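You operate a simulated robot arm through the tools that you are given. There is no shell and no other tool.

You run a simulated two-armed robot. Do the job below in one go: nothing can be reset, and whatever is moved stays where it is left.

## Task
Wind 3 turns of tape on brass fitting 2 and put it back.
Fine: the tape lever ends off, the blue knob at 0. Set down upright: what you pick out.

It is judged by the outcome, as a careful person would: the job done as asked, and still so three seconds after it is handed in. It fails if anything else is knocked over, pushed out of place, dropped, spilled or broken.

## Robot
Two 7-joint arms with fingered hands on one trunk that stands fixed in place. Base frame: the origin is at the foot of the trunk, x ahead of it, y to its left, z up. Lengths are in m, angles in degrees, forces in N, time in s.
The left shoulder is at [0.07, 0.139, 1.108], the right one opposite. With the tool pointing down near the work surface each hand reaches from about 0.46 to 0.84 m from the base axis, measured 20 degrees to its own side. Payload 3.9 kg a hand.
The tool frame of a hand sits at the grasp point between the pads (the TCP): z along the fingers, y along the line on which they close. The tips reach 0.029 m beyond it. The gripper opens to 0.1 m; its body begins 0.034 m behind the TCP. The gripper is a hand of 5 fingers: y runs from the thumb to the fingers, the wrist lies at [-0.015, -0.105, -0.177] in the tool frame, and closing takes about 1.5 s.
Orientation is told as [roll, pitch, yaw] about the base's x, y, z axes, in that order, counted from this pose: with the fingers straight down and the wrist toward the robot, the tool's x, y and z point along [0, 1, 0], [1, 0, 0] and [0, 0, -1] of the base frame.

## Interface
- The arms move only by the tool nudge_tool. It takes "left_steps", "right_steps" or both (then of equal length, played together; a hand with none holds still); each is a list of rows, each a list of 6 numbers: the shift along the base's x, y, z in m, then the turn, a rotation vector about the base's x, y, z in degrees. In form: [[tx, ty, tz, rx, ry, rz], ...]. A call has 1 to 20 rows; each row shifts and turns the commanded pose from where the row before left it. "left_hand" and "right_hand" are, for a hand that has rows, the gripper command, from -1 (shut) to 1 (fully open), values between in proportion, set as the call begins (left out, the last holds). Each row takes 0.2 s and may step no farther than 0.05 m and 8.6 degrees from the row before; otherwise, or with a gripper value out of range, the whole call is refused. A pose out of reach is approached as far as the arm can. The call stops where the force on the tool passes 40 N (or 10 N more than at its start, if that is more) or the arm is blocked; 0.2 s more then pass. The fingers move at their own pace (about 0.153 m/s each) and stop on an object; they squeeze with about 24 N. The grip force told is the motor's: it shows also when the fingers shut on nothing. Time passes only in rows, and 0.2 s behind the last, so rows that do not move let the fingers close. The reply holds the time, the measured pose of the TCP, the force on the tool along the base axes, the opening and the grip force, in the units named above and with some noise, with the torque about the TCP (base axes, N m) and any sound that the robot's microphone picked up.
- Cameras (640 x 400 px; columns grow to the right, rows downward): "scene" is now at [0.1267, 0.0424, 1.429]; the picture's right is [0.47, -0.88, 0.00], its down [-0.49, -0.27, -0.83] and it looks along [0.73, 0.39, -0.56] (base axes); focal length 355 px, centre (320, 200). "left" rides on the left gripper at [-0.066, -0.086, -0.121] in its tool frame; the picture's right is [-0.76, -0.31, 0.58], its down [0.59, -0.70, 0.40] and it looks along [0.28, 0.64, 0.71] (tool axes); focal length 247 px, centre (320, 200). "right" rides on the right gripper at [0.065, -0.086, -0.121] in its tool frame; the picture's right is [-0.76, 0.31, -0.58], its down [-0.59, -0.70, 0.40] and it looks along [-0.28, 0.64, 0.71] (tool axes); focal length 247 px, centre (320, 200). There is no depth. A picture from a camera that has moved, and an enlarged one, comes with that camera's place and axes in the base frame and with its lens.
- camera(camera): a new picture of that camera. No time passes.
- raise_lower(by): slides the trunk up (or, below 0, down) by that many m; the arms and the scene camera ride with it, the base frame stays. It gives what a move gives, with no picture.
- preshape(shape, hand): the hand has 5 fingers and takes this shape, open, in about a second: jaw (thumb against the fingers, like two jaws); tri (thumb and two fingers); tip (a fingertip pinch); poke (one finger out to press); point (the index stretched); flat (the hand flat); cup (the hand cupped); fist (a fist). The gripper value then closes the fingers along that shape, each until it touches; the sizes above hold for jaw. It gives what a move gives, with no picture.
- aim_head(pan, tilt): turns the head with the scene camera to pan (to the left, within 86 degrees either way) and tilt (down, from -29 to 69), counted from straight ahead of the robot. It gives what a move gives.
- inspect(camera, box): a new picture of the part [left, top, right, bottom] of that camera's present view, enlarged. No time passes.
- close_job(): hands the job in; it is judged then, once.

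Nothing tells you positions but the pictures and the camera data. Unless the task says otherwise, let go and move clear before handing in.

The tools are called after "Request:" as name(argument=value, ...) on one line, values as JSON. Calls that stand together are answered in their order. nudge_tool: Moves the arms, as the interface text tells. Its arguments: {"type":"object","properties":{"left_steps":{"type":"array"},"left_hand":{"type":"number"},"right_steps":{"type":"array"},"right_hand":{"type":"number"}},"required":[]} The other tools are called the same way: raise_lower (by) moves the trunk up or down; preshape (shape, hand) gives the hand a shape; aim_head (pan, tilt) turns the head that bears the scene camera; camera (camera) takes a picture; inspect (camera, box) takes an enlarged picture of a part of a camera's view; close_job () hands the job in.

At the start:

```text
clock: 0.0
left_eef_pos: [0.385, 0.3898, 1.1932]
left_ee_rot: [0.0, 0.0, 18.8]
left_contact_force: [0.9, -0.3, -0.4]
left_wrist_torque: [-0.02, 0.0, -0.01]
left_width: 0.0993
left_finger_force: 0.0
left_shape: jaw
right_eef_pos: [0.3671, 0.0013, 1.2292]
right_ee_rot: [0.0, 0.1, 18.8]
right_contact_force: [0.6, 0.7, -1.0]
right_wrist_torque: [0.0, -0.04, 0.0]
right_width: 0.0997
right_finger_force: 0.0
right_shape: jaw
trunk travel left (down, up): [-0.75, 0.09]
head pan, tilt (commanded): [28.3, 34.0]
```

scene: 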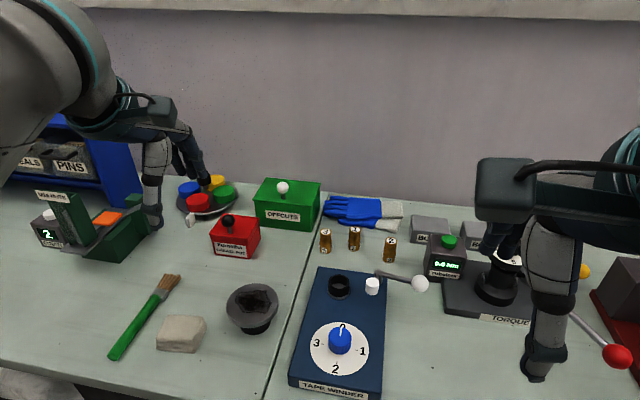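
right: 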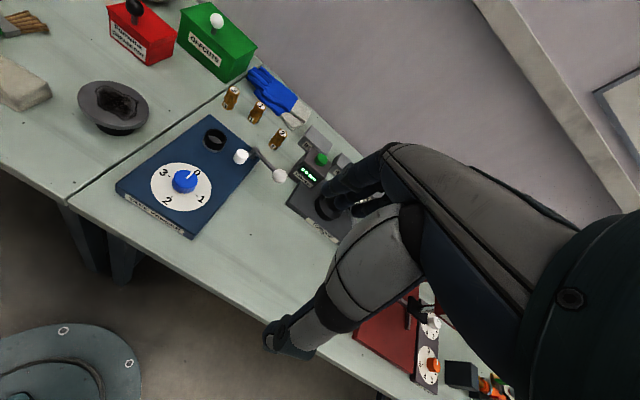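
left: 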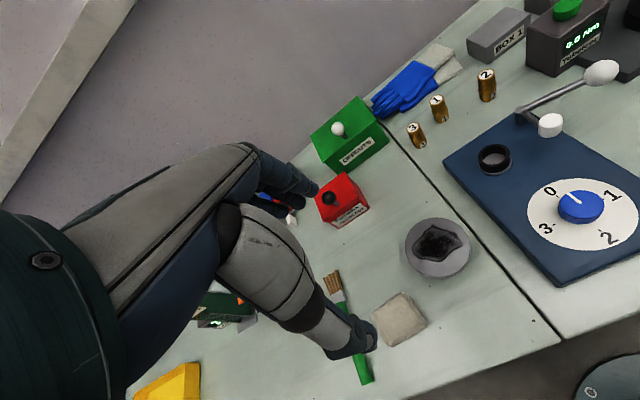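

I see a tape winder (blue box with a socket, a white part, a lever with a white ball and a blue dial knob) and three brass fittings behind it. I'll look closer before moving.

Request:
inspect(camera="scene", box=[270, 190, 470, 400])

Request:
inspect(camera="left", box=[380, 20, 640, 280])

Request:
inspect(camera="right", box=[100, 60, 340, 250])

Request:
inspect(camera="scene", box=[300, 210, 440, 300])

```text
1.90 times, centred on (370, 295) of scene
camera zoom: at [0.1267, 0.0424, 1.429], right [0.47, -0.88, 0.0], down [-0.49, -0.27, -0.83], along [0.73, 0.39, -0.56], focal length 676 px, centre (225, 19)
```

zoom: 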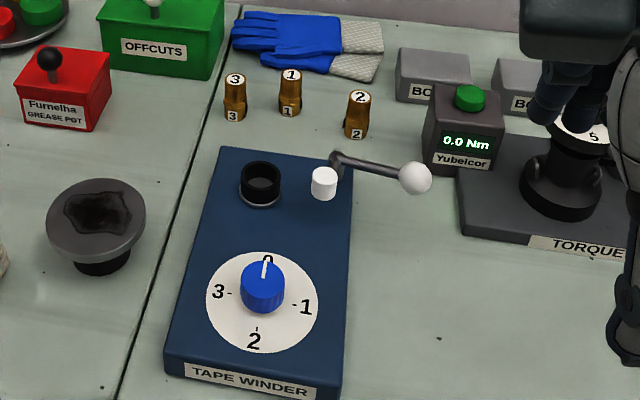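

```text
1.54 times, centred on (510, 150) of left
camera zoom: at [0.3253, 0.2995, 1.3144], right [-0.05, -0.82, -0.58], down [-0.86, 0.33, -0.4], along [0.52, 0.48, -0.71], focal length 380 px, centre (28, 277)
```

zoom: 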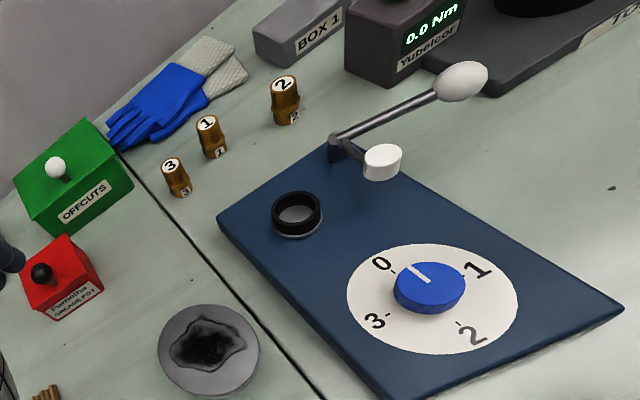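

```text
2.11 times, centred on (220, 155) of right
camera zoom: at [0.2631, 0.034, 1.3499], right [0.53, -0.62, 0.58], down [-0.48, -0.78, -0.4], along [0.7, -0.06, -0.71], focal length 520 px, centre (530, 295)
```

zoom: 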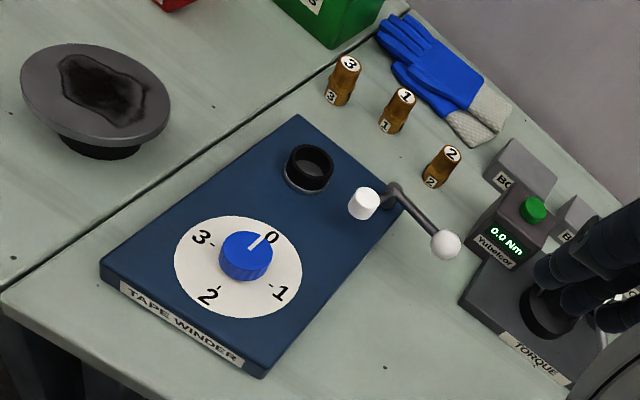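

```text
4.44 times, centred on (370, 255) of scene
camera zoom: at [0.1267, 0.0424, 1.429], right [0.47, -0.88, 0.0], down [-0.49, -0.27, -0.83], along [0.73, 0.39, -0.56], focal length 1577 px, centre (98, -44)
```

zoom: 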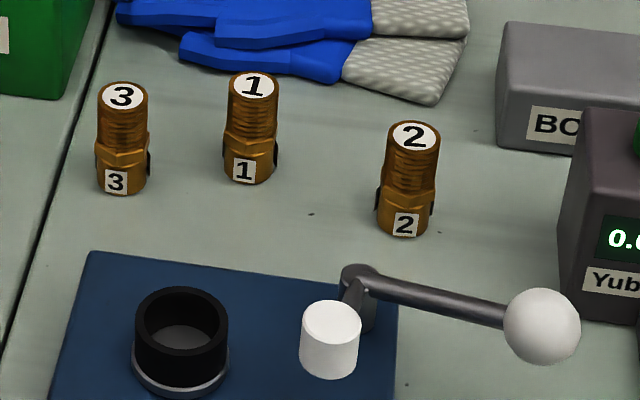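

The winder seems to sit around x 0.37–0.62, y 0.09–0.30 with fitting 2 near [0.73, 0.19]. I want closer views of the lever, socket, knob and fitting before I touch anything.

Request:
inspect(camera="scene", box=[320, 260, 440, 335])

Request:
inspect(camera="left", box=[470, 40, 630, 140])

Request:
inspect(camera="right", box=[190, 110, 310, 185])

Request:
inspect(camera="scene", box=[370, 225, 410, 270])

Request:
inspect(camera="scene", box=[280, 300, 400, 400])

```text
5.33 times, centred on (380, 298) of scene
camera zoom: at [0.1267, 0.0424, 1.429], right [0.47, -0.88, 0.0], down [-0.49, -0.27, -0.83], along [0.73, 0.39, -0.56], focal length 1893 px, centre (0, -320)
```

zoom: 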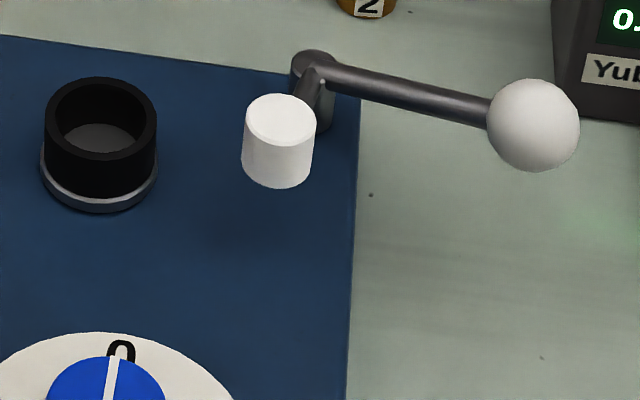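

```text
4.00 times, centred on (550, 90) of left
camera zoom: at [0.3253, 0.2995, 1.3144], right [-0.05, -0.82, -0.58], down [-0.86, 0.33, -0.4], along [0.52, 0.48, -0.71], focal length 988 px, centre (-600, 640)
```

zoom: 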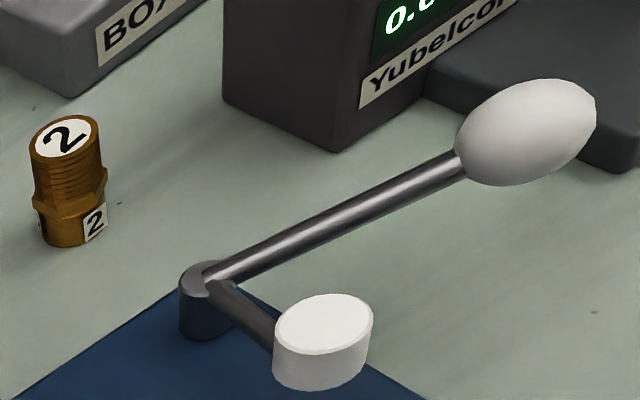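

```text
5.33 times, centred on (250, 148) of right
camera zoom: at [0.2631, 0.034, 1.3499], right [0.53, -0.62, 0.58], down [-0.48, -0.78, -0.4], along [0.7, -0.06, -0.71], focal length 1317 px, centre (693, 480)
```

zoom: 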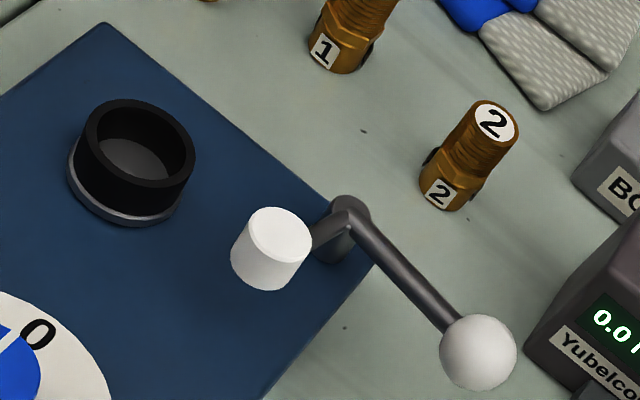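

```text
8.89 times, centred on (390, 248) of scene
camera zoom: at [0.1267, 0.0424, 1.429], right [0.47, -0.88, 0.0], down [-0.49, -0.27, -0.83], along [0.73, 0.39, -0.56], focal length 3155 px, centre (-302, -222)
```

zoom: 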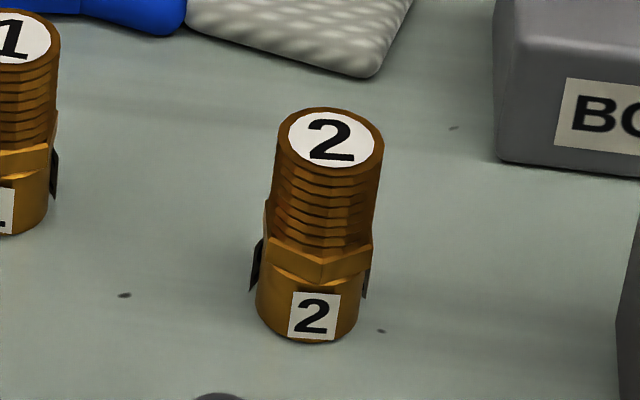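

```text
4.00 times, centred on (340, 350) of scene
camera zoom: at [0.1267, 0.0424, 1.429], right [0.47, -0.88, 0.0], down [-0.49, -0.27, -0.83], along [0.73, 0.39, -0.56], focal length 1420 px, centre (240, -400)
```

zoom: 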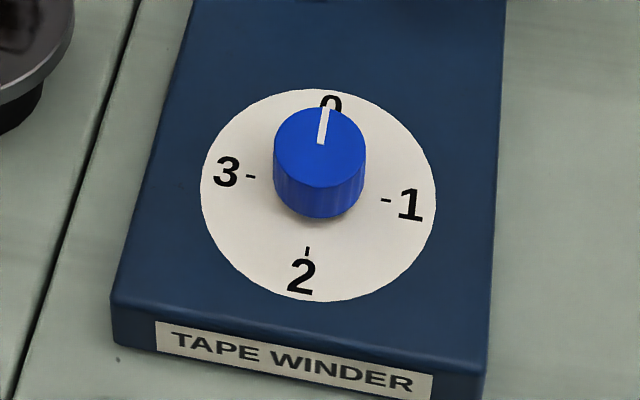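

The lever is a bell-crank on a vertical pivot: swinging the ball toward the robot brings the tape roll to the socket. I'll move the right arm aside and bring the left hand camera closer for precise positions.

Request:
nudge_tool(left_steps=[[0.03, -0.025, -0.01, 0, 0, 0], [0.03, -0.025, -0.01, 0, 0, 0], [0.03, -0.025, -0.01, 0, 0, 0], [0.03, -0.025, -0.01, 0, 0, 0], [0.03, -0.025, -0.01, 0, 0, 0], [0.03, -0.025, -0.01, 0, 0, 0]], right_steps=[[0, -0.04, 0, 0, 0, 0], [0, -0.04, 0, 0, 0, 0], [0, -0.04, 0, 0, 0, 0], [0, -0.04, 0, 0, 0, 0], [0, -0.04, 0, 0, 0, 0], [0, 0, 0, 0, 0, 0]])

Request:
aim_head(pan=18, tilt=44)

Request:
camera(camera="scene")

Request:
camera(camera="left")

```text
clock: 1.4
left_eef_pos: [0.5661, 0.2353, 1.1322]
left_ee_rot: [0.1, -0.1, 19.0]
left_contact_force: [0.7, 0.1, -0.1]
left_wrist_torque: [0.02, 0.04, 0.01]
left_width: 0.0998
left_finger_force: 0.0
left_shape: jaw
right_eef_pos: [0.3677, -0.1524, 1.2285]
right_ee_rot: [0.3, 0.0, 18.8]
right_contact_force: [-0.2, -0.4, -0.2]
right_wrist_torque: [0.04, 0.0, 0.02]
right_width: 0.0995
right_finger_force: 0.1
right_shape: jaw
right hand out of reach, approached as far as the arm can: row 4, 5
trunk travel left (down, up): [-0.75, 0.09]
head pan, tilt (commanded): [28.3, 34.0]
```

```text
clock: 2.1
left_eef_pos: [0.5648, 0.2376, 1.1318]
left_ee_rot: [-0.1, -0.1, 18.9]
left_contact_force: [-0.9, 0.3, 0.0]
left_wrist_torque: [-0.02, -0.01, 0.02]
left_width: 0.0997
left_finger_force: 0.0
left_shape: jaw
right_eef_pos: [0.366, -0.1493, 1.23]
right_ee_rot: [0.0, 0.0, 18.7]
right_contact_force: [0.9, 0.4, 0.6]
right_wrist_torque: [0.0, -0.02, -0.01]
right_width: 0.0998
right_finger_force: 0.0
right_shape: jaw
trunk travel left (down, up): [-0.75, 0.09]
head pan, tilt (commanded): [18.0, 44.0]
```

```text
taken
camera scene: at [0.1264, 0.0264, 1.4142], right [0.31, -0.95, 0.0], down [-0.66, -0.22, -0.72], along [0.68, 0.22, -0.69], focal length 355 px, centre (320, 200)
```

scene: 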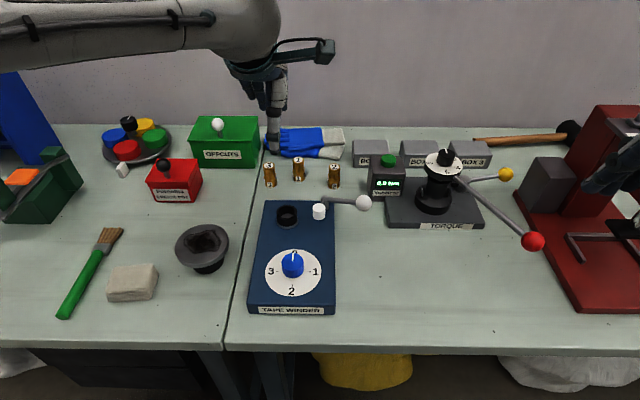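

```text
taken
camera left: at [0.5052, 0.1489, 1.2527], right [-0.05, -0.82, -0.58], down [-0.86, 0.33, -0.4], along [0.52, 0.47, -0.71], focal length 247 px, centre (320, 200)
```

left: 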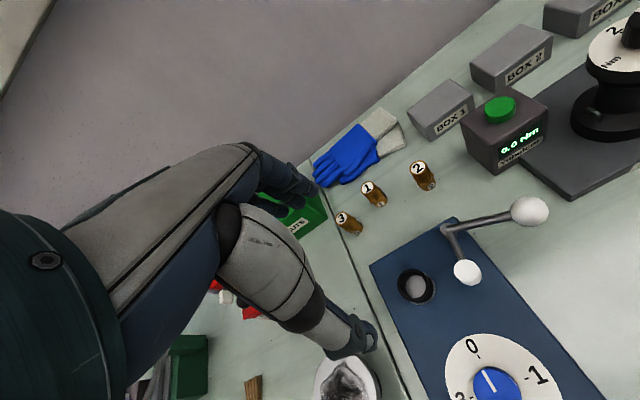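

Good view of everything now. I'll enlarge from both cameras to measure the fittings, socket, roll, ball and knob.

Request:
inspect(camera="left", box=[320, 140, 560, 290])

Request:
inspect(camera="scene", box=[240, 150, 400, 250])

Request:
inspect(camera="left", box=[400, 150, 450, 200])

Request:
inspect(camera="left", box=[380, 200, 560, 400])

```text
2.67 times, centred on (440, 215) of left
camera zoom: at [0.5052, 0.1489, 1.2527], right [-0.05, -0.82, -0.58], down [-0.86, 0.33, -0.4], along [0.52, 0.47, -0.71], focal length 659 px, centre (0, 160)
```

zoom: 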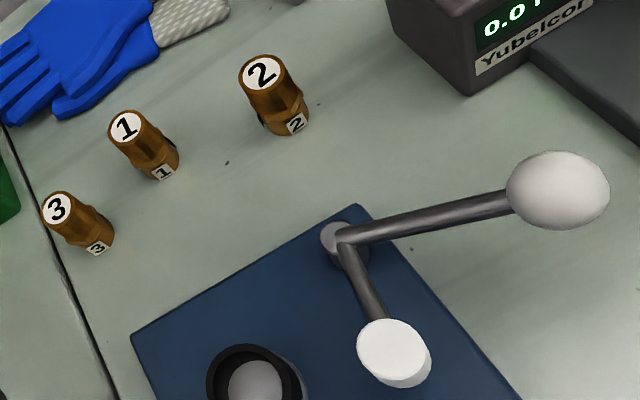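

```text
4.00 times, centred on (320, 200) of scene
camera zoom: at [0.1264, 0.0264, 1.4142], right [0.31, -0.95, 0.0], down [-0.66, -0.22, -0.72], along [0.68, 0.22, -0.69], focal length 1420 px, centre (320, 200)
```

zoom: 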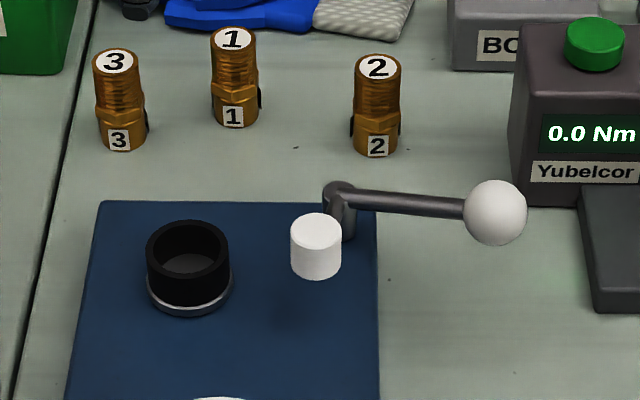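

```text
8.00 times, centred on (425, 175) of left
camera zoom: at [0.5052, 0.1489, 1.2527], right [-0.05, -0.82, -0.58], down [-0.86, 0.33, -0.4], along [0.52, 0.47, -0.71], focal length 1976 px, centre (-520, 400)
```

zoom: 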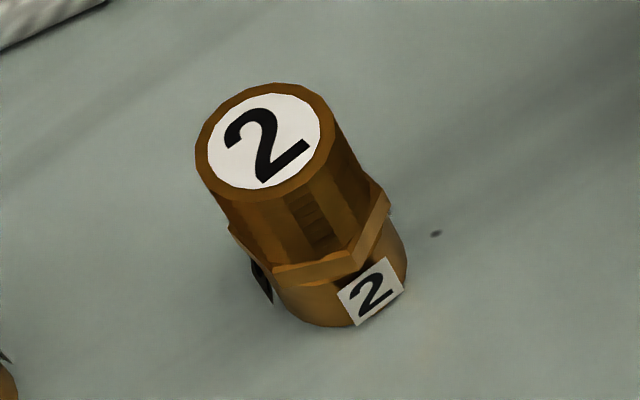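

```text
2.00 times, centred on (470, 300) of left
camera zoom: at [0.5052, 0.1489, 1.2527], right [-0.05, -0.82, -0.58], down [-0.86, 0.33, -0.4], along [0.52, 0.47, -0.71], focal length 494 px, centre (20, 0)
```

zoom: 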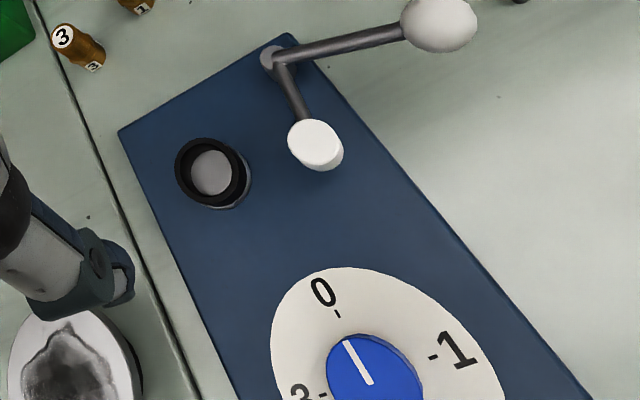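

Estimates of fitting 2 spread from x 0.73 to 0.75, so I need a closer look to be sure. I'll bring the left hand over it at a safe height.

Request:
nudge_tool(left_steps=[[0.034, -0.009, -0.01, 0, 0, 0], [0.034, -0.009, -0.02, 0, 0, 0], [0.034, -0.01, -0.025, 0, 0, 0], [0.034, -0.01, -0.025, 0, 0, 0], [0.034, -0.01, -0.025, 0, 0, 0], [0, 0, 0, 0, 0, 0]])

Request:
camera(camera="left")

Request:
camera(camera="scene")

Request:
inspect(camera="scene", box=[230, 50, 430, 250])

```text
clock: 3.5
left_eef_pos: [0.7313, 0.1897, 1.0301]
left_ee_rot: [-0.1, -0.1, 18.8]
left_contact_force: [0.2, 0.4, 0.1]
left_wrist_torque: [-0.03, -0.01, 0.0]
left_width: 0.0997
left_finger_force: 0.1
left_shape: jaw
right_eef_pos: [0.3657, -0.1487, 1.2309]
right_ee_rot: [0.0, -0.1, 18.8]
right_contact_force: [0.0, -0.6, 0.5]
right_wrist_torque: [0.0, 0.07, 0.0]
right_width: 0.0998
right_finger_force: 0.0
right_shape: jaw
trunk travel left (down, up): [-0.75, 0.09]
head pan, tilt (commanded): [18.0, 44.0]
```

```text
taken
camera left: at [0.6718, 0.1002, 1.1499], right [-0.05, -0.82, -0.58], down [-0.85, 0.33, -0.4], along [0.52, 0.47, -0.71], focal length 247 px, centre (320, 200)
```

left: 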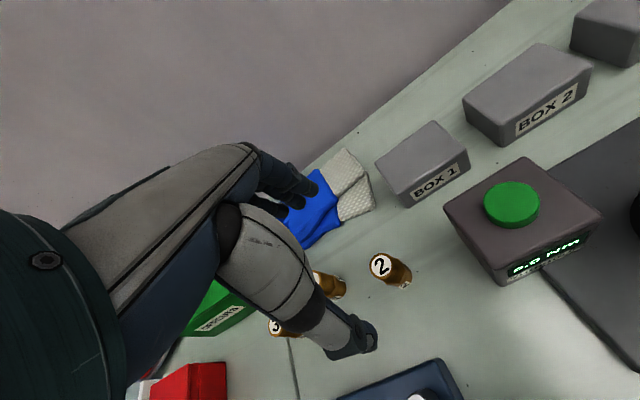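

```text
taken
camera scene: at [0.1253, 0.0259, 1.4142], right [0.31, -0.95, 0.0], down [-0.66, -0.21, -0.72], along [0.68, 0.22, -0.69], focal length 355 px, centre (320, 200)
```

scene: 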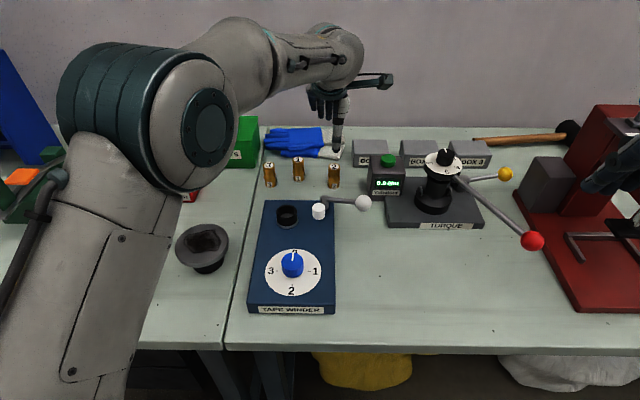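

```text
2.00 times, centred on (330, 150) of scene
camera zoom: at [0.1253, 0.0259, 1.4142], right [0.31, -0.95, 0.0], down [-0.66, -0.21, -0.72], along [0.68, 0.22, -0.69], focal length 710 px, centre (300, 300)
```

zoom: 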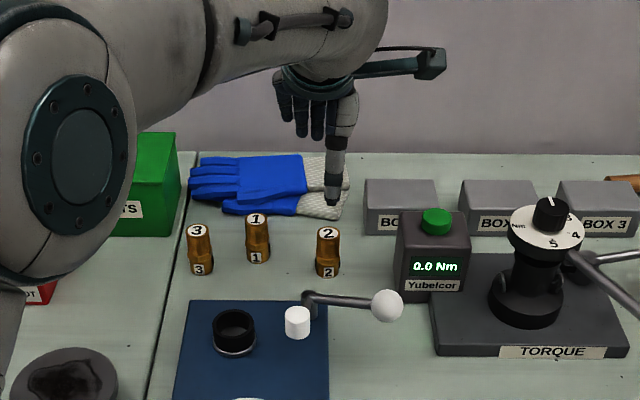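

Request:
inspect(camera="left", box=[350, 235, 430, 305])

Request:
inspect(camera="scene", box=[300, 140, 360, 200])

```text
5.71 times, centred on (390, 270) of left
camera zoom: at [0.6718, 0.1002, 1.1499], right [-0.05, -0.82, -0.58], down [-0.85, 0.33, -0.4], along [0.52, 0.47, -0.71], focal length 1411 px, centre (-80, -200)
```

zoom: 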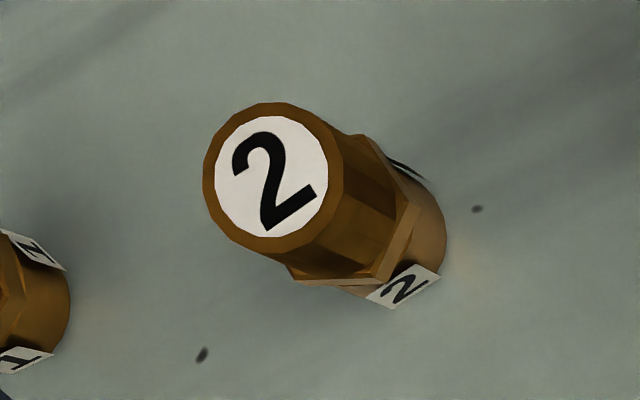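

```text
6.67 times, centred on (330, 170) of scene
camera zoom: at [0.1253, 0.0259, 1.4142], right [0.31, -0.95, 0.0], down [-0.66, -0.21, -0.72], along [0.68, 0.22, -0.69], focal length 2366 px, centre (253, 400)
```

zoom: 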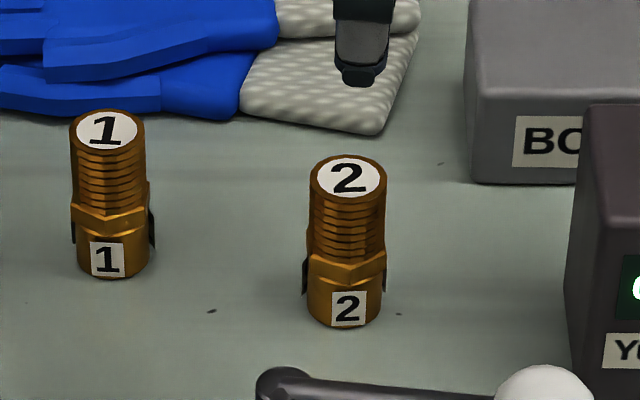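

Fitting 2 is at about [0.743, 0.192], top near z 0.903 and table near 0.843. I'll half-close the hand to stay clear of BOX 1, centre over it and come down partway to recheck.

Request:
nudge_tool(left_steps=[[0.006, 0.001, -0.02, 0, 0, 0], [0.0057, 0.0012, -0.02, 0, 0, 0], [0, 0, -0.02, 0, 0, 0], [0, 0, 0, 0, 0, 0], [0, 0, 0, 0, 0, 0]], left_hand=0.3)

Request:
camera(camera="left")

Request:
inspect(camera="scene", box=[260, 80, 420, 220])

```text
clock: 4.7
left_eef_pos: [0.7463, 0.1913, 0.9685]
left_ee_rot: [0.0, 0.1, 18.8]
left_contact_force: [0.1, 0.4, -0.9]
left_wrist_torque: [-0.01, -0.01, 0.02]
left_width: 0.0654
left_finger_force: 0.1
left_shape: jaw
right_eef_pos: [0.3656, -0.1491, 1.2299]
right_ee_rot: [0.1, 0.0, 18.9]
right_contact_force: [-0.6, -0.4, -0.2]
right_wrist_torque: [0.0, -0.04, 0.0]
right_width: 0.0999
right_finger_force: 0.1
right_shape: jaw
trunk travel left (down, up): [-0.75, 0.09]
head pan, tilt (commanded): [18.0, 44.0]
```

```text
taken
camera left: at [0.6865, 0.1021, 1.089], right [-0.05, -0.82, -0.58], down [-0.86, 0.33, -0.4], along [0.52, 0.48, -0.71], focal length 247 px, centre (320, 200)
```

left: 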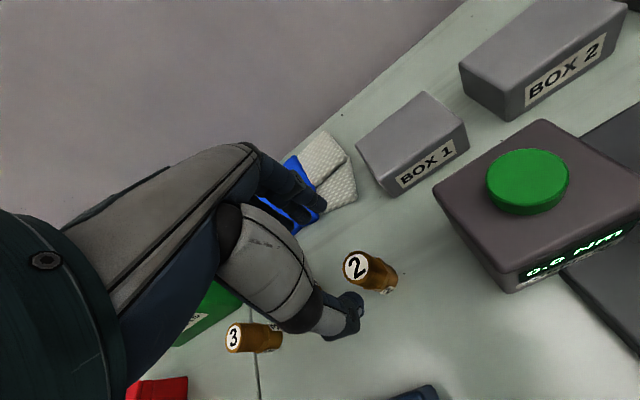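

```text
2.86 times, centred on (340, 150) of scene
camera zoom: at [0.1268, 0.0257, 1.4141], right [0.31, -0.95, 0.0], down [-0.66, -0.21, -0.72], along [0.68, 0.22, -0.69], focal length 1014 px, centre (263, 343)
```

zoom: 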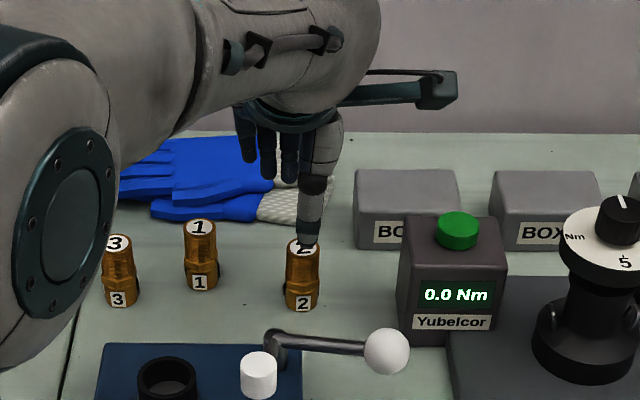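

Request:
inspect(camera="left", box=[320, 230, 420, 310])

Request:
inspect(camera="scene", box=[310, 120, 370, 180])

Request:
inspect(camera="left", box=[220, 150, 420, 360])

```text
5.00 times, centred on (370, 270) of left
camera zoom: at [0.6865, 0.1021, 1.089], right [-0.05, -0.82, -0.58], down [-0.86, 0.33, -0.4], along [0.52, 0.48, -0.71], focal length 1235 px, centre (70, -150)
```

zoom: 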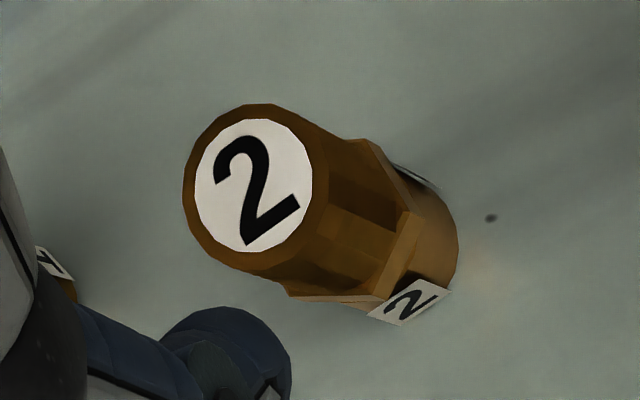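

```text
6.67 times, centred on (340, 150) of scene
camera zoom: at [0.1268, 0.0257, 1.4141], right [0.31, -0.95, 0.0], down [-0.66, -0.21, -0.72], along [0.68, 0.22, -0.69], focal length 2366 px, centre (187, 533)
```

zoom: 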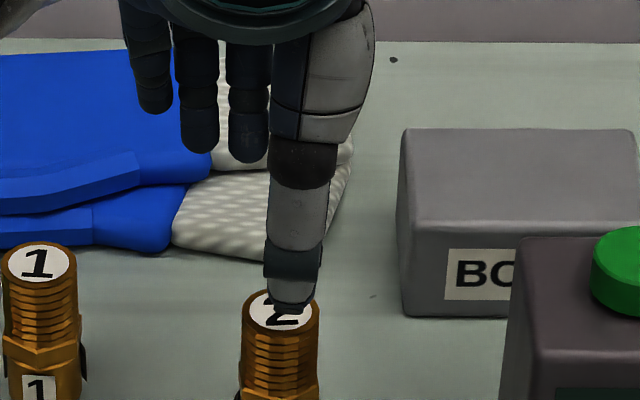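

```text
1.90 times, centred on (320, 255) of left
camera zoom: at [0.6865, 0.1021, 1.089], right [-0.05, -0.82, -0.58], down [-0.86, 0.33, -0.4], along [0.52, 0.48, -0.71], focal length 470 px, centre (320, 95)
```

zoom: 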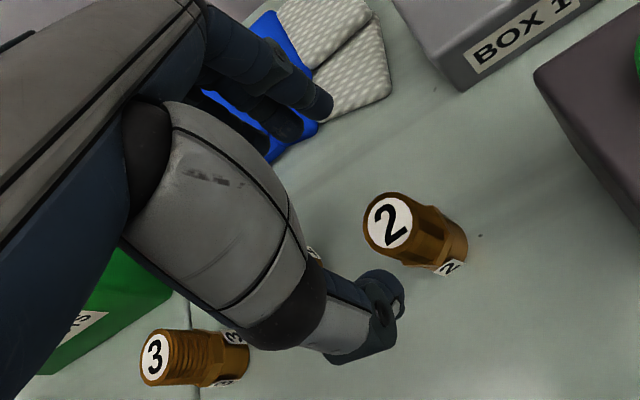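

Alignment looks good: thumb and index line up with fitting 2. I'll descend to put the pads around the threaded part.

Request:
nudge_tool(left_steps=[[-0.002, 0.0015, -0.015, 0, 0, 0], [0, 0, -0.02, 0, 0, 0], [0, 0, -0.02, 0, 0, 0], [0, 0, -0.0165, 0, 0, 0], [0, 0, 0, 0, 0, 0]])

Request:
inspect(camera="left", box=[240, 170, 420, 350])

Request:
inspect(camera="scene", box=[290, 120, 390, 210])

```text
clock: 5.9
left_eef_pos: [0.7444, 0.1934, 0.8972]
left_ee_rot: [-0.1, 0.0, 18.8]
left_contact_force: [-0.4, 0.2, -0.2]
left_wrist_torque: [0.0, -0.01, -0.01]
left_width: 0.0652
left_finger_force: 0.2
left_shape: jaw
right_eef_pos: [0.3653, -0.1494, 1.2302]
right_ee_rot: [0.0, 0.0, 18.8]
right_contact_force: [-0.3, -0.4, -0.1]
right_wrist_torque: [0.0, -0.01, -0.01]
right_width: 0.0997
right_finger_force: 0.2
right_shape: jaw
trunk travel left (down, up): [-0.75, 0.09]
head pan, tilt (commanded): [18.0, 44.0]
```

```text
2.22 times, centred on (330, 260) of left
camera zoom: at [0.6852, 0.1045, 1.018], right [-0.05, -0.82, -0.58], down [-0.86, 0.33, -0.4], along [0.52, 0.48, -0.71], focal length 549 px, centre (298, 67)
```

zoom: 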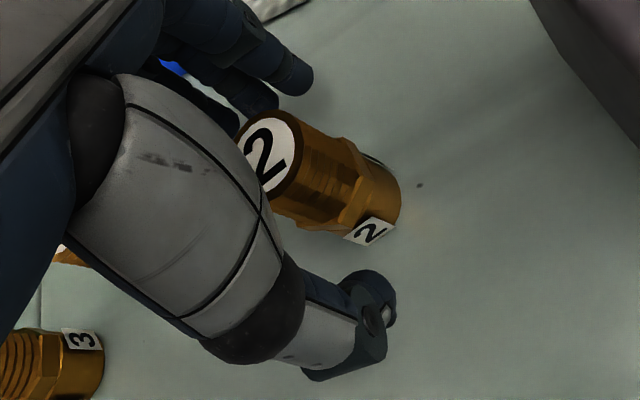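

```text
4.44 times, centred on (340, 165) of scene
camera zoom: at [0.1265, 0.0257, 1.4141], right [0.31, -0.95, 0.0], down [-0.66, -0.21, -0.72], along [0.68, 0.22, -0.69], focal length 1577 px, centre (231, 356)
```

zoom: 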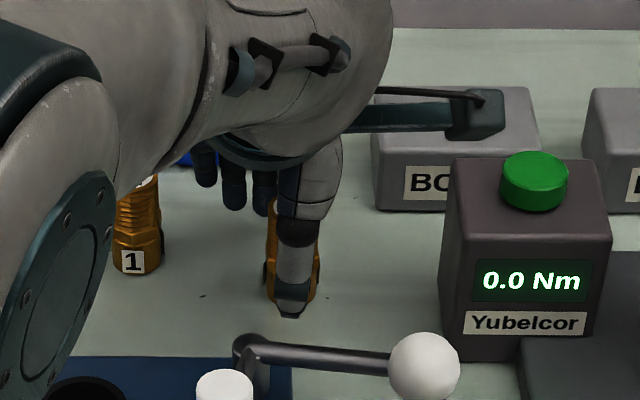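

The pads surround the fitting with no contact. Closing the grip now.

Request:
nudge_tool(left_steps=[[0, 0, 0, 0, 0, 0], [0, 0, 0, 0, 0, 0], [0, 0, 0, 0, 0, 0], [0, 0, 0, 0, 0, 0], [0, 0, 0, 0, 0, 0], [0, 0, 0, 0, 0, 0], [0, 0, 0, 0, 0, 0], [0, 0, 0, 0, 0, 0]], left_hand=-1)

Request:
inspect(camera="left", box=[240, 170, 420, 350])

Request:
inspect(camera="scene", box=[290, 120, 390, 210])

```text
clock: 7.7
left_eef_pos: [0.7448, 0.194, 0.897]
left_ee_rot: [0.0, 0.0, 18.9]
left_contact_force: [-0.5, 0.7, 0.9]
left_wrist_torque: [0.0, 0.02, -0.01]
left_width: 0.0198
left_finger_force: 24.2
left_shape: jaw
right_eef_pos: [0.366, -0.149, 1.2302]
right_ee_rot: [0.1, 0.0, 18.8]
right_contact_force: [-0.3, 0.0, 0.8]
right_wrist_torque: [-0.01, 0.0, 0.0]
right_width: 0.0998
right_finger_force: 0.1
right_shape: jaw
trunk travel left (down, up): [-0.75, 0.09]
head pan, tilt (commanded): [18.0, 44.0]
```

```text
2.22 times, centred on (330, 260) of left
camera zoom: at [0.6855, 0.1046, 1.018], right [-0.05, -0.82, -0.58], down [-0.86, 0.33, -0.4], along [0.52, 0.48, -0.71], focal length 549 px, centre (298, 67)
```

zoom: 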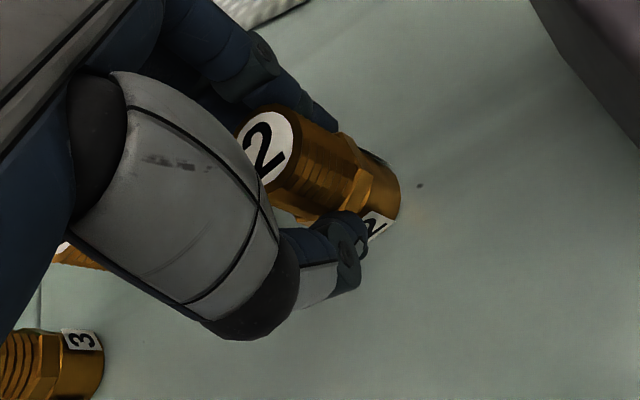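

```text
4.44 times, centred on (340, 165) of scene
camera zoom: at [0.127, 0.0257, 1.4141], right [0.31, -0.95, 0.0], down [-0.66, -0.21, -0.72], along [0.68, 0.22, -0.69], focal length 1577 px, centre (231, 356)
```

zoom: 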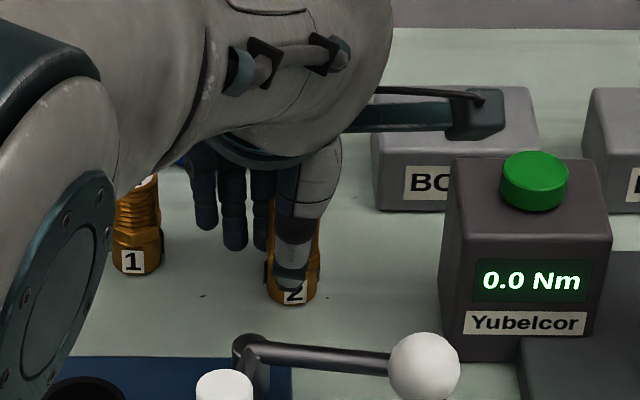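

The fitting is gripped (0.02 m wide, 24 N). I'll lift slowly and check it hangs straight.

Request:
nudge_tool(left_steps=[[0, 0, 0.01, 0, 0, 0], [0, 0, 0.015, 0, 0, 0], [0, 0, 0.02, 0, 0, 0], [0, 0, 0.03, 0, 0, 0], [0, 0, 0.03, 0, 0, 0], [0, 0, 0, 0, 0, 0]])

Request:
inspect(camera="left", box=[240, 170, 420, 350])

Request:
inspect(camera="scene", box=[290, 80, 390, 170])

```text
clock: 9.1
left_eef_pos: [0.7452, 0.1953, 1.0028]
left_ee_rot: [0.1, 0.0, 18.8]
left_contact_force: [0.3, 0.0, -1.9]
left_wrist_torque: [0.01, -0.01, 0.0]
left_width: 0.0198
left_finger_force: 23.9
left_shape: jaw
right_eef_pos: [0.3663, -0.1485, 1.2307]
right_ee_rot: [0.1, 0.0, 18.8]
right_contact_force: [-0.2, 0.4, 0.6]
right_wrist_torque: [0.0, 0.03, 0.04]
right_width: 0.0999
right_finger_force: 0.0
right_shape: jaw
trunk travel left (down, up): [-0.75, 0.09]
head pan, tilt (commanded): [18.0, 44.0]
```

```text
2.22 times, centred on (330, 260) of left
camera zoom: at [0.6863, 0.1049, 1.1236], right [-0.05, -0.82, -0.58], down [-0.86, 0.33, -0.4], along [0.52, 0.47, -0.71], focal length 549 px, centre (298, 67)
```

zoom: 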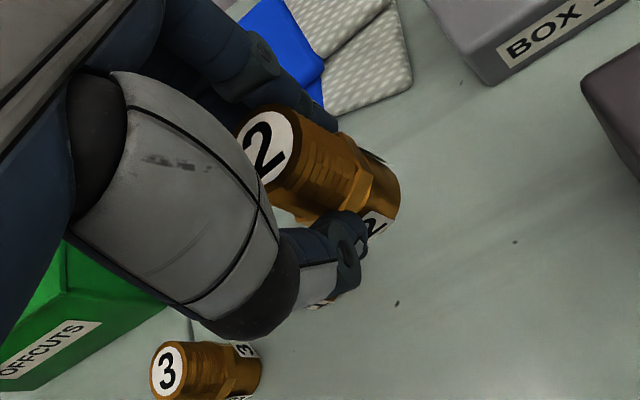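

```text
4.44 times, centred on (340, 125) of scene
camera zoom: at [0.1276, 0.0259, 1.414], right [0.31, -0.95, 0.0], down [-0.66, -0.21, -0.72], along [0.68, 0.22, -0.7], focal length 1577 px, centre (231, 533)
```

zoom: 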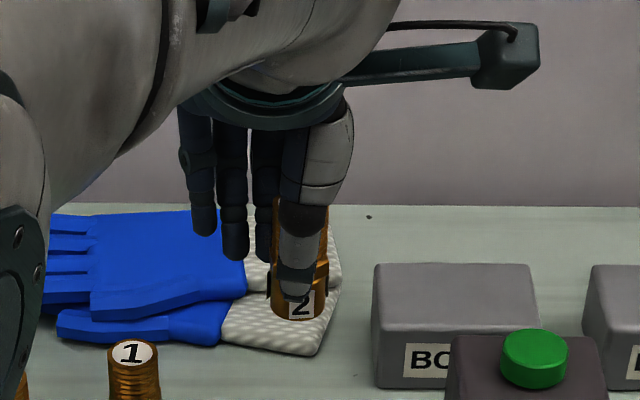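

The fitting is held straight and hasn't slipped. I'll carry it over above the socket near [0.57, 0.238] at safe height and check alignment.

Request:
nudge_tool(left_steps=[[0, 0, 0.03, 0, 0, 0], [-0.029, 0.0073, 0, 0, 0, 0], [-0.029, 0.0073, 0, 0, 0, 0], [-0.029, 0.0073, 0, 0, 0, 0], [-0.029, 0.0073, 0, 0, 0, 0], [-0.029, 0.0073, 0, 0, 0, 0], [-0.0297, 0.0072, 0, 0, 0, 0], [0, 0, 0, 0, 0, 0], [0, 0, 0, 0, 0, 0]])

Request:
camera(camera="left")

Request:
camera(camera="scene")

Request:
inspect(camera="scene", box=[240, 140, 360, 240])

Request:
inspect(camera="left", box=[270, 180, 450, 350])

```text
clock: 11.1
left_eef_pos: [0.5704, 0.2369, 1.0321]
left_ee_rot: [0.1, 0.0, 18.8]
left_contact_force: [-0.2, 0.1, -1.8]
left_wrist_torque: [-0.01, -0.01, 0.03]
left_width: 0.0199
left_finger_force: 23.6
left_shape: jaw
right_eef_pos: [0.3664, -0.1488, 1.2292]
right_ee_rot: [0.0, 0.0, 18.8]
right_contact_force: [-0.6, -0.2, 0.8]
right_wrist_torque: [-0.03, 0.02, -0.01]
right_width: 0.0999
right_finger_force: 0.1
right_shape: jaw
trunk travel left (down, up): [-0.75, 0.09]
head pan, tilt (commanded): [18.0, 44.0]
```

```text
taken
camera left: at [0.5118, 0.1472, 1.1525], right [-0.05, -0.82, -0.58], down [-0.86, 0.33, -0.4], along [0.52, 0.48, -0.71], focal length 247 px, centre (320, 200)
```

left: 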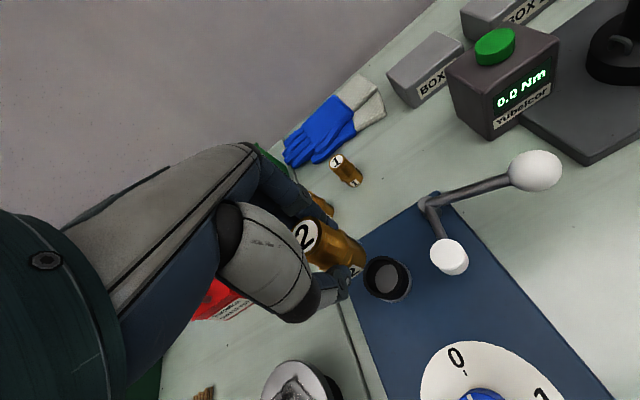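

```text
taken
camera scene: at [0.1268, 0.0258, 1.4141], right [0.31, -0.95, 0.0], down [-0.66, -0.21, -0.72], along [0.68, 0.22, -0.69], focal length 355 px, centre (320, 200)
```

scene: 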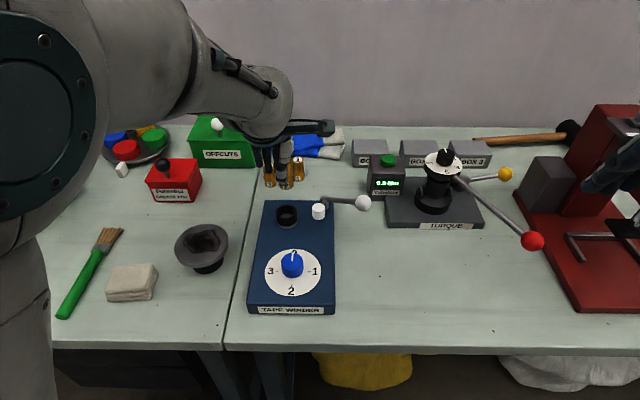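

```text
4.00 times, centred on (300, 190) of scene
camera zoom: at [0.1268, 0.0258, 1.4141], right [0.31, -0.95, 0.0], down [-0.66, -0.21, -0.72], along [0.68, 0.22, -0.69], focal length 1420 px, centre (400, 240)
```

zoom: 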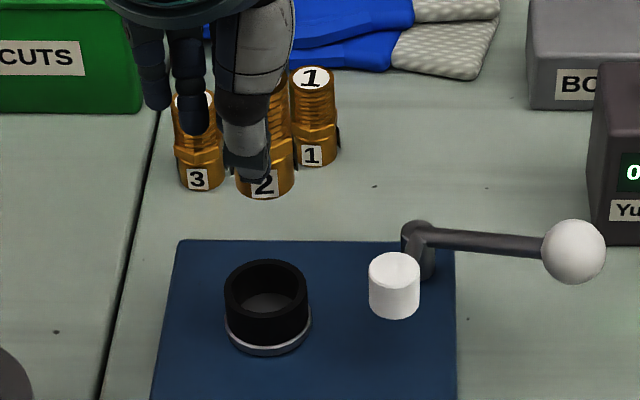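

```text
2.35 times, centred on (360, 265) of left
camera zoom: at [0.5118, 0.1472, 1.1525], right [-0.05, -0.82, -0.58], down [-0.86, 0.33, -0.4], along [0.52, 0.48, -0.71], focal length 581 px, centre (226, 47)
```

zoom: 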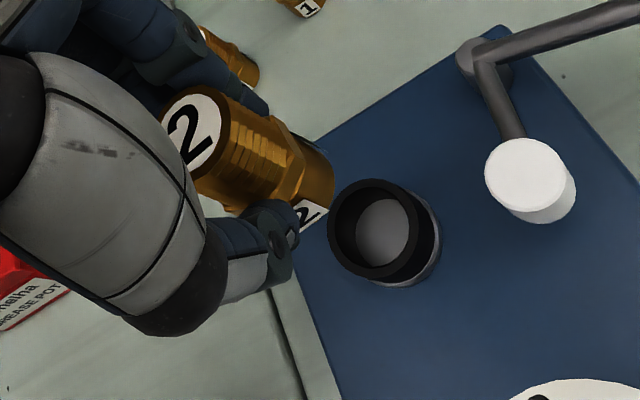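

Request:
inspect(camera="left", box=[310, 200, 420, 310])

Request:
inspect(camera="scene", box=[260, 160, 320, 235])

```text
3.64 times, centred on (365, 255) of left
camera zoom: at [0.5118, 0.1472, 1.1525], right [-0.05, -0.82, -0.58], down [-0.86, 0.33, -0.4], along [0.52, 0.48, -0.71], focal length 898 px, centre (156, 0)
```

zoom: 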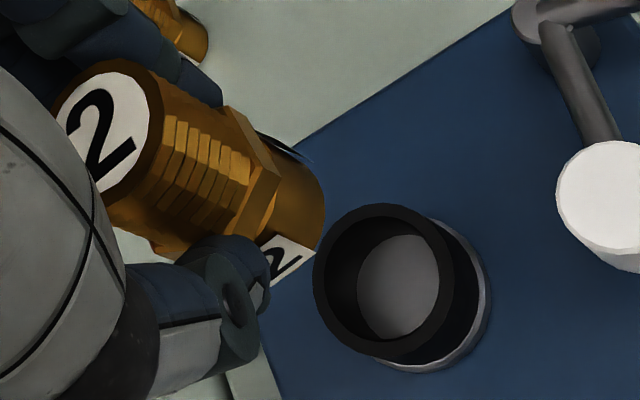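

```text
5.33 times, centred on (290, 198) of scene
camera zoom: at [0.1268, 0.0258, 1.4141], right [0.31, -0.95, 0.0], down [-0.66, -0.21, -0.72], along [0.68, 0.22, -0.69], focal length 1893 px, centre (480, 213)
```

zoom: 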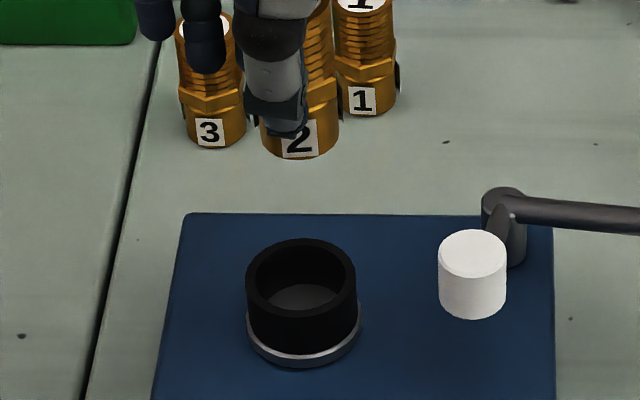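

The fitting needs a shift of a few mm (mostly +y) to sit over the socket. I'll shift and lower to about 1 cm above the ring, then recheck.

Request:
nudge_tool(left_steps=[[-0.002, 0.003, -0.015, 0, 0, 0], [0, 0, -0.02, 0, 0, 0], [0, 0, -0.018, 0, 0, 0], [0, 0, 0, 0, 0, 0], [0, 0, 0, 0, 0, 0]])

Request:
inspect(camera="left", box=[280, 190, 420, 300])

Request:
inspect(camera="scene", box=[260, 170, 320, 235])

```text
clock: 12.3
left_eef_pos: [0.5688, 0.2423, 0.9784]
left_ee_rot: [0.0, 0.0, 18.8]
left_contact_force: [-0.1, -0.4, -1.9]
left_wrist_torque: [-0.01, -0.03, -0.02]
left_width: 0.0198
left_finger_force: 23.8
left_shape: jaw
right_eef_pos: [0.3666, -0.1495, 1.2304]
right_ee_rot: [0.1, -0.1, 18.8]
right_contact_force: [-0.1, 0.1, 1.2]
right_wrist_torque: [-0.01, -0.02, 0.02]
right_width: 0.0998
right_finger_force: 0.0
right_shape: jaw
trunk travel left (down, up): [-0.75, 0.09]
head pan, tilt (commanded): [18.0, 44.0]
```

```text
3.64 times, centred on (350, 245) of left
camera zoom: at [0.5097, 0.152, 1.0995], right [-0.05, -0.82, -0.58], down [-0.86, 0.33, -0.4], along [0.52, 0.48, -0.71], focal length 898 px, centre (211, 36)
```

zoom: 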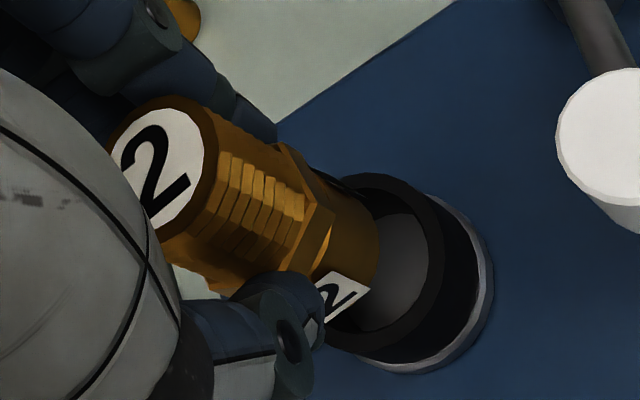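

```text
6.15 times, centred on (290, 202) of scene
camera zoom: at [0.1271, 0.0257, 1.414], right [0.31, -0.95, 0.0], down [-0.66, -0.21, -0.72], along [0.68, 0.22, -0.69], focal length 2184 px, centre (505, 185)
```

zoom: 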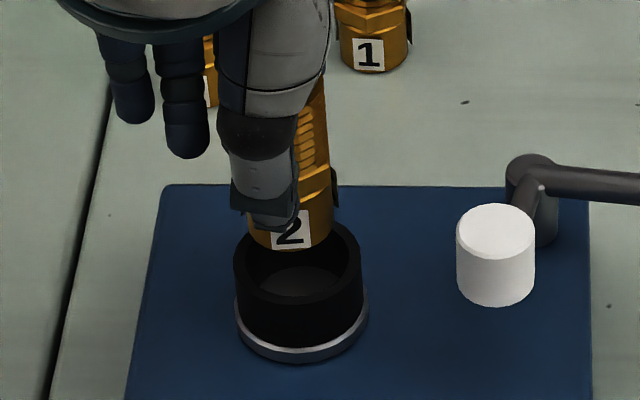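

Request:
inspect(camera="left", box=[300, 210, 400, 300])

Request:
inspect(camera="scene", box=[272, 190, 312, 230])

Request:
inspect(camera="right", box=[0, 0, 320, 200])

```text
4.44 times, centred on (350, 255) of left
camera zoom: at [0.5097, 0.152, 1.0995], right [-0.05, -0.82, -0.58], down [-0.86, 0.33, -0.4], along [0.52, 0.48, -0.71], focal length 1098 px, centre (187, -44)
```

zoom: 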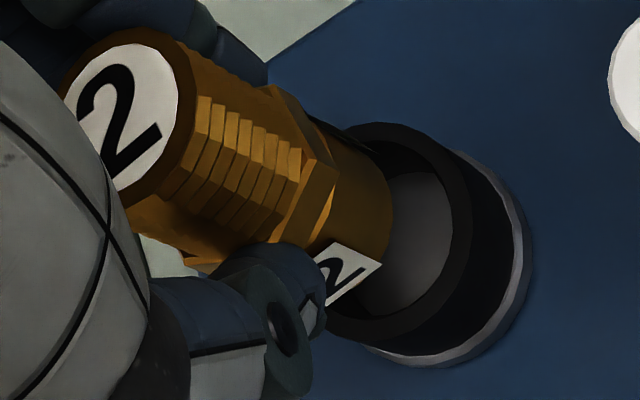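

```text
10.00 times, centred on (292, 210) of scene
camera zoom: at [0.1271, 0.0257, 1.414], right [0.31, -0.95, 0.0], down [-0.66, -0.21, -0.72], along [0.68, 0.22, -0.69], focal length 3549 px, centre (600, 100)
```

zoom: 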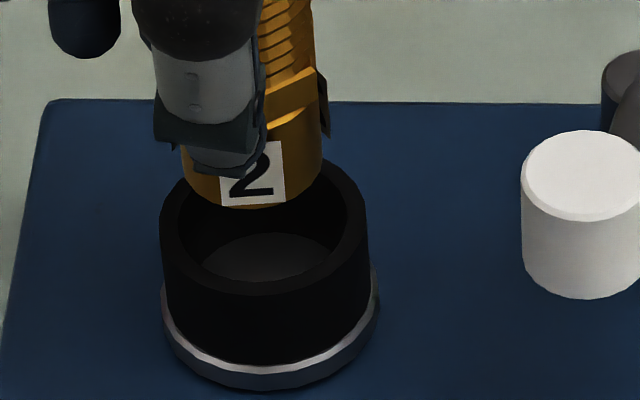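

```text
2.00 times, centred on (160, 100) of right
camera zoom: at [0.2634, -0.115, 1.3505], right [0.53, -0.62, 0.58], down [-0.48, -0.78, -0.4], along [0.7, -0.06, -0.71], focal length 494 px, centre (640, 400)
```

zoom: 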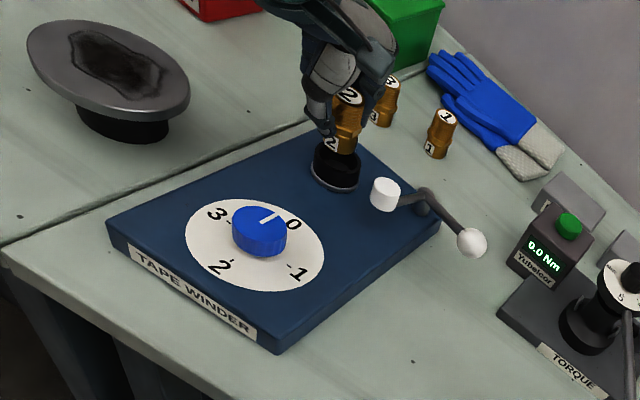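

Request:
inspect(camera="right", box=[140, 30, 200, 105])

```text
5.33 times, centred on (170, 68) of right
camera zoom: at [0.2634, -0.115, 1.3505], right [0.53, -0.62, 0.58], down [-0.48, -0.78, -0.4], along [0.7, -0.06, -0.71], focal length 1317 px, centre (1120, 907)
```

zoom: 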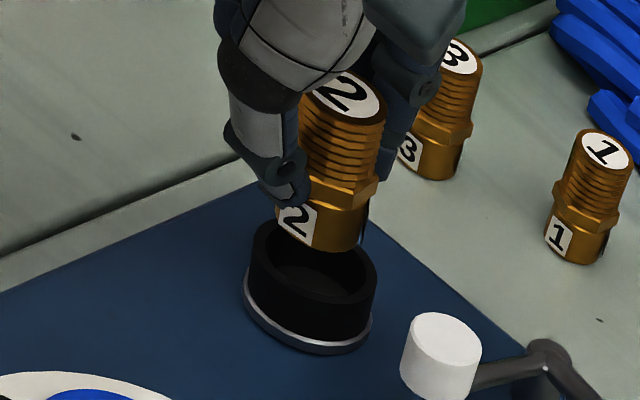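

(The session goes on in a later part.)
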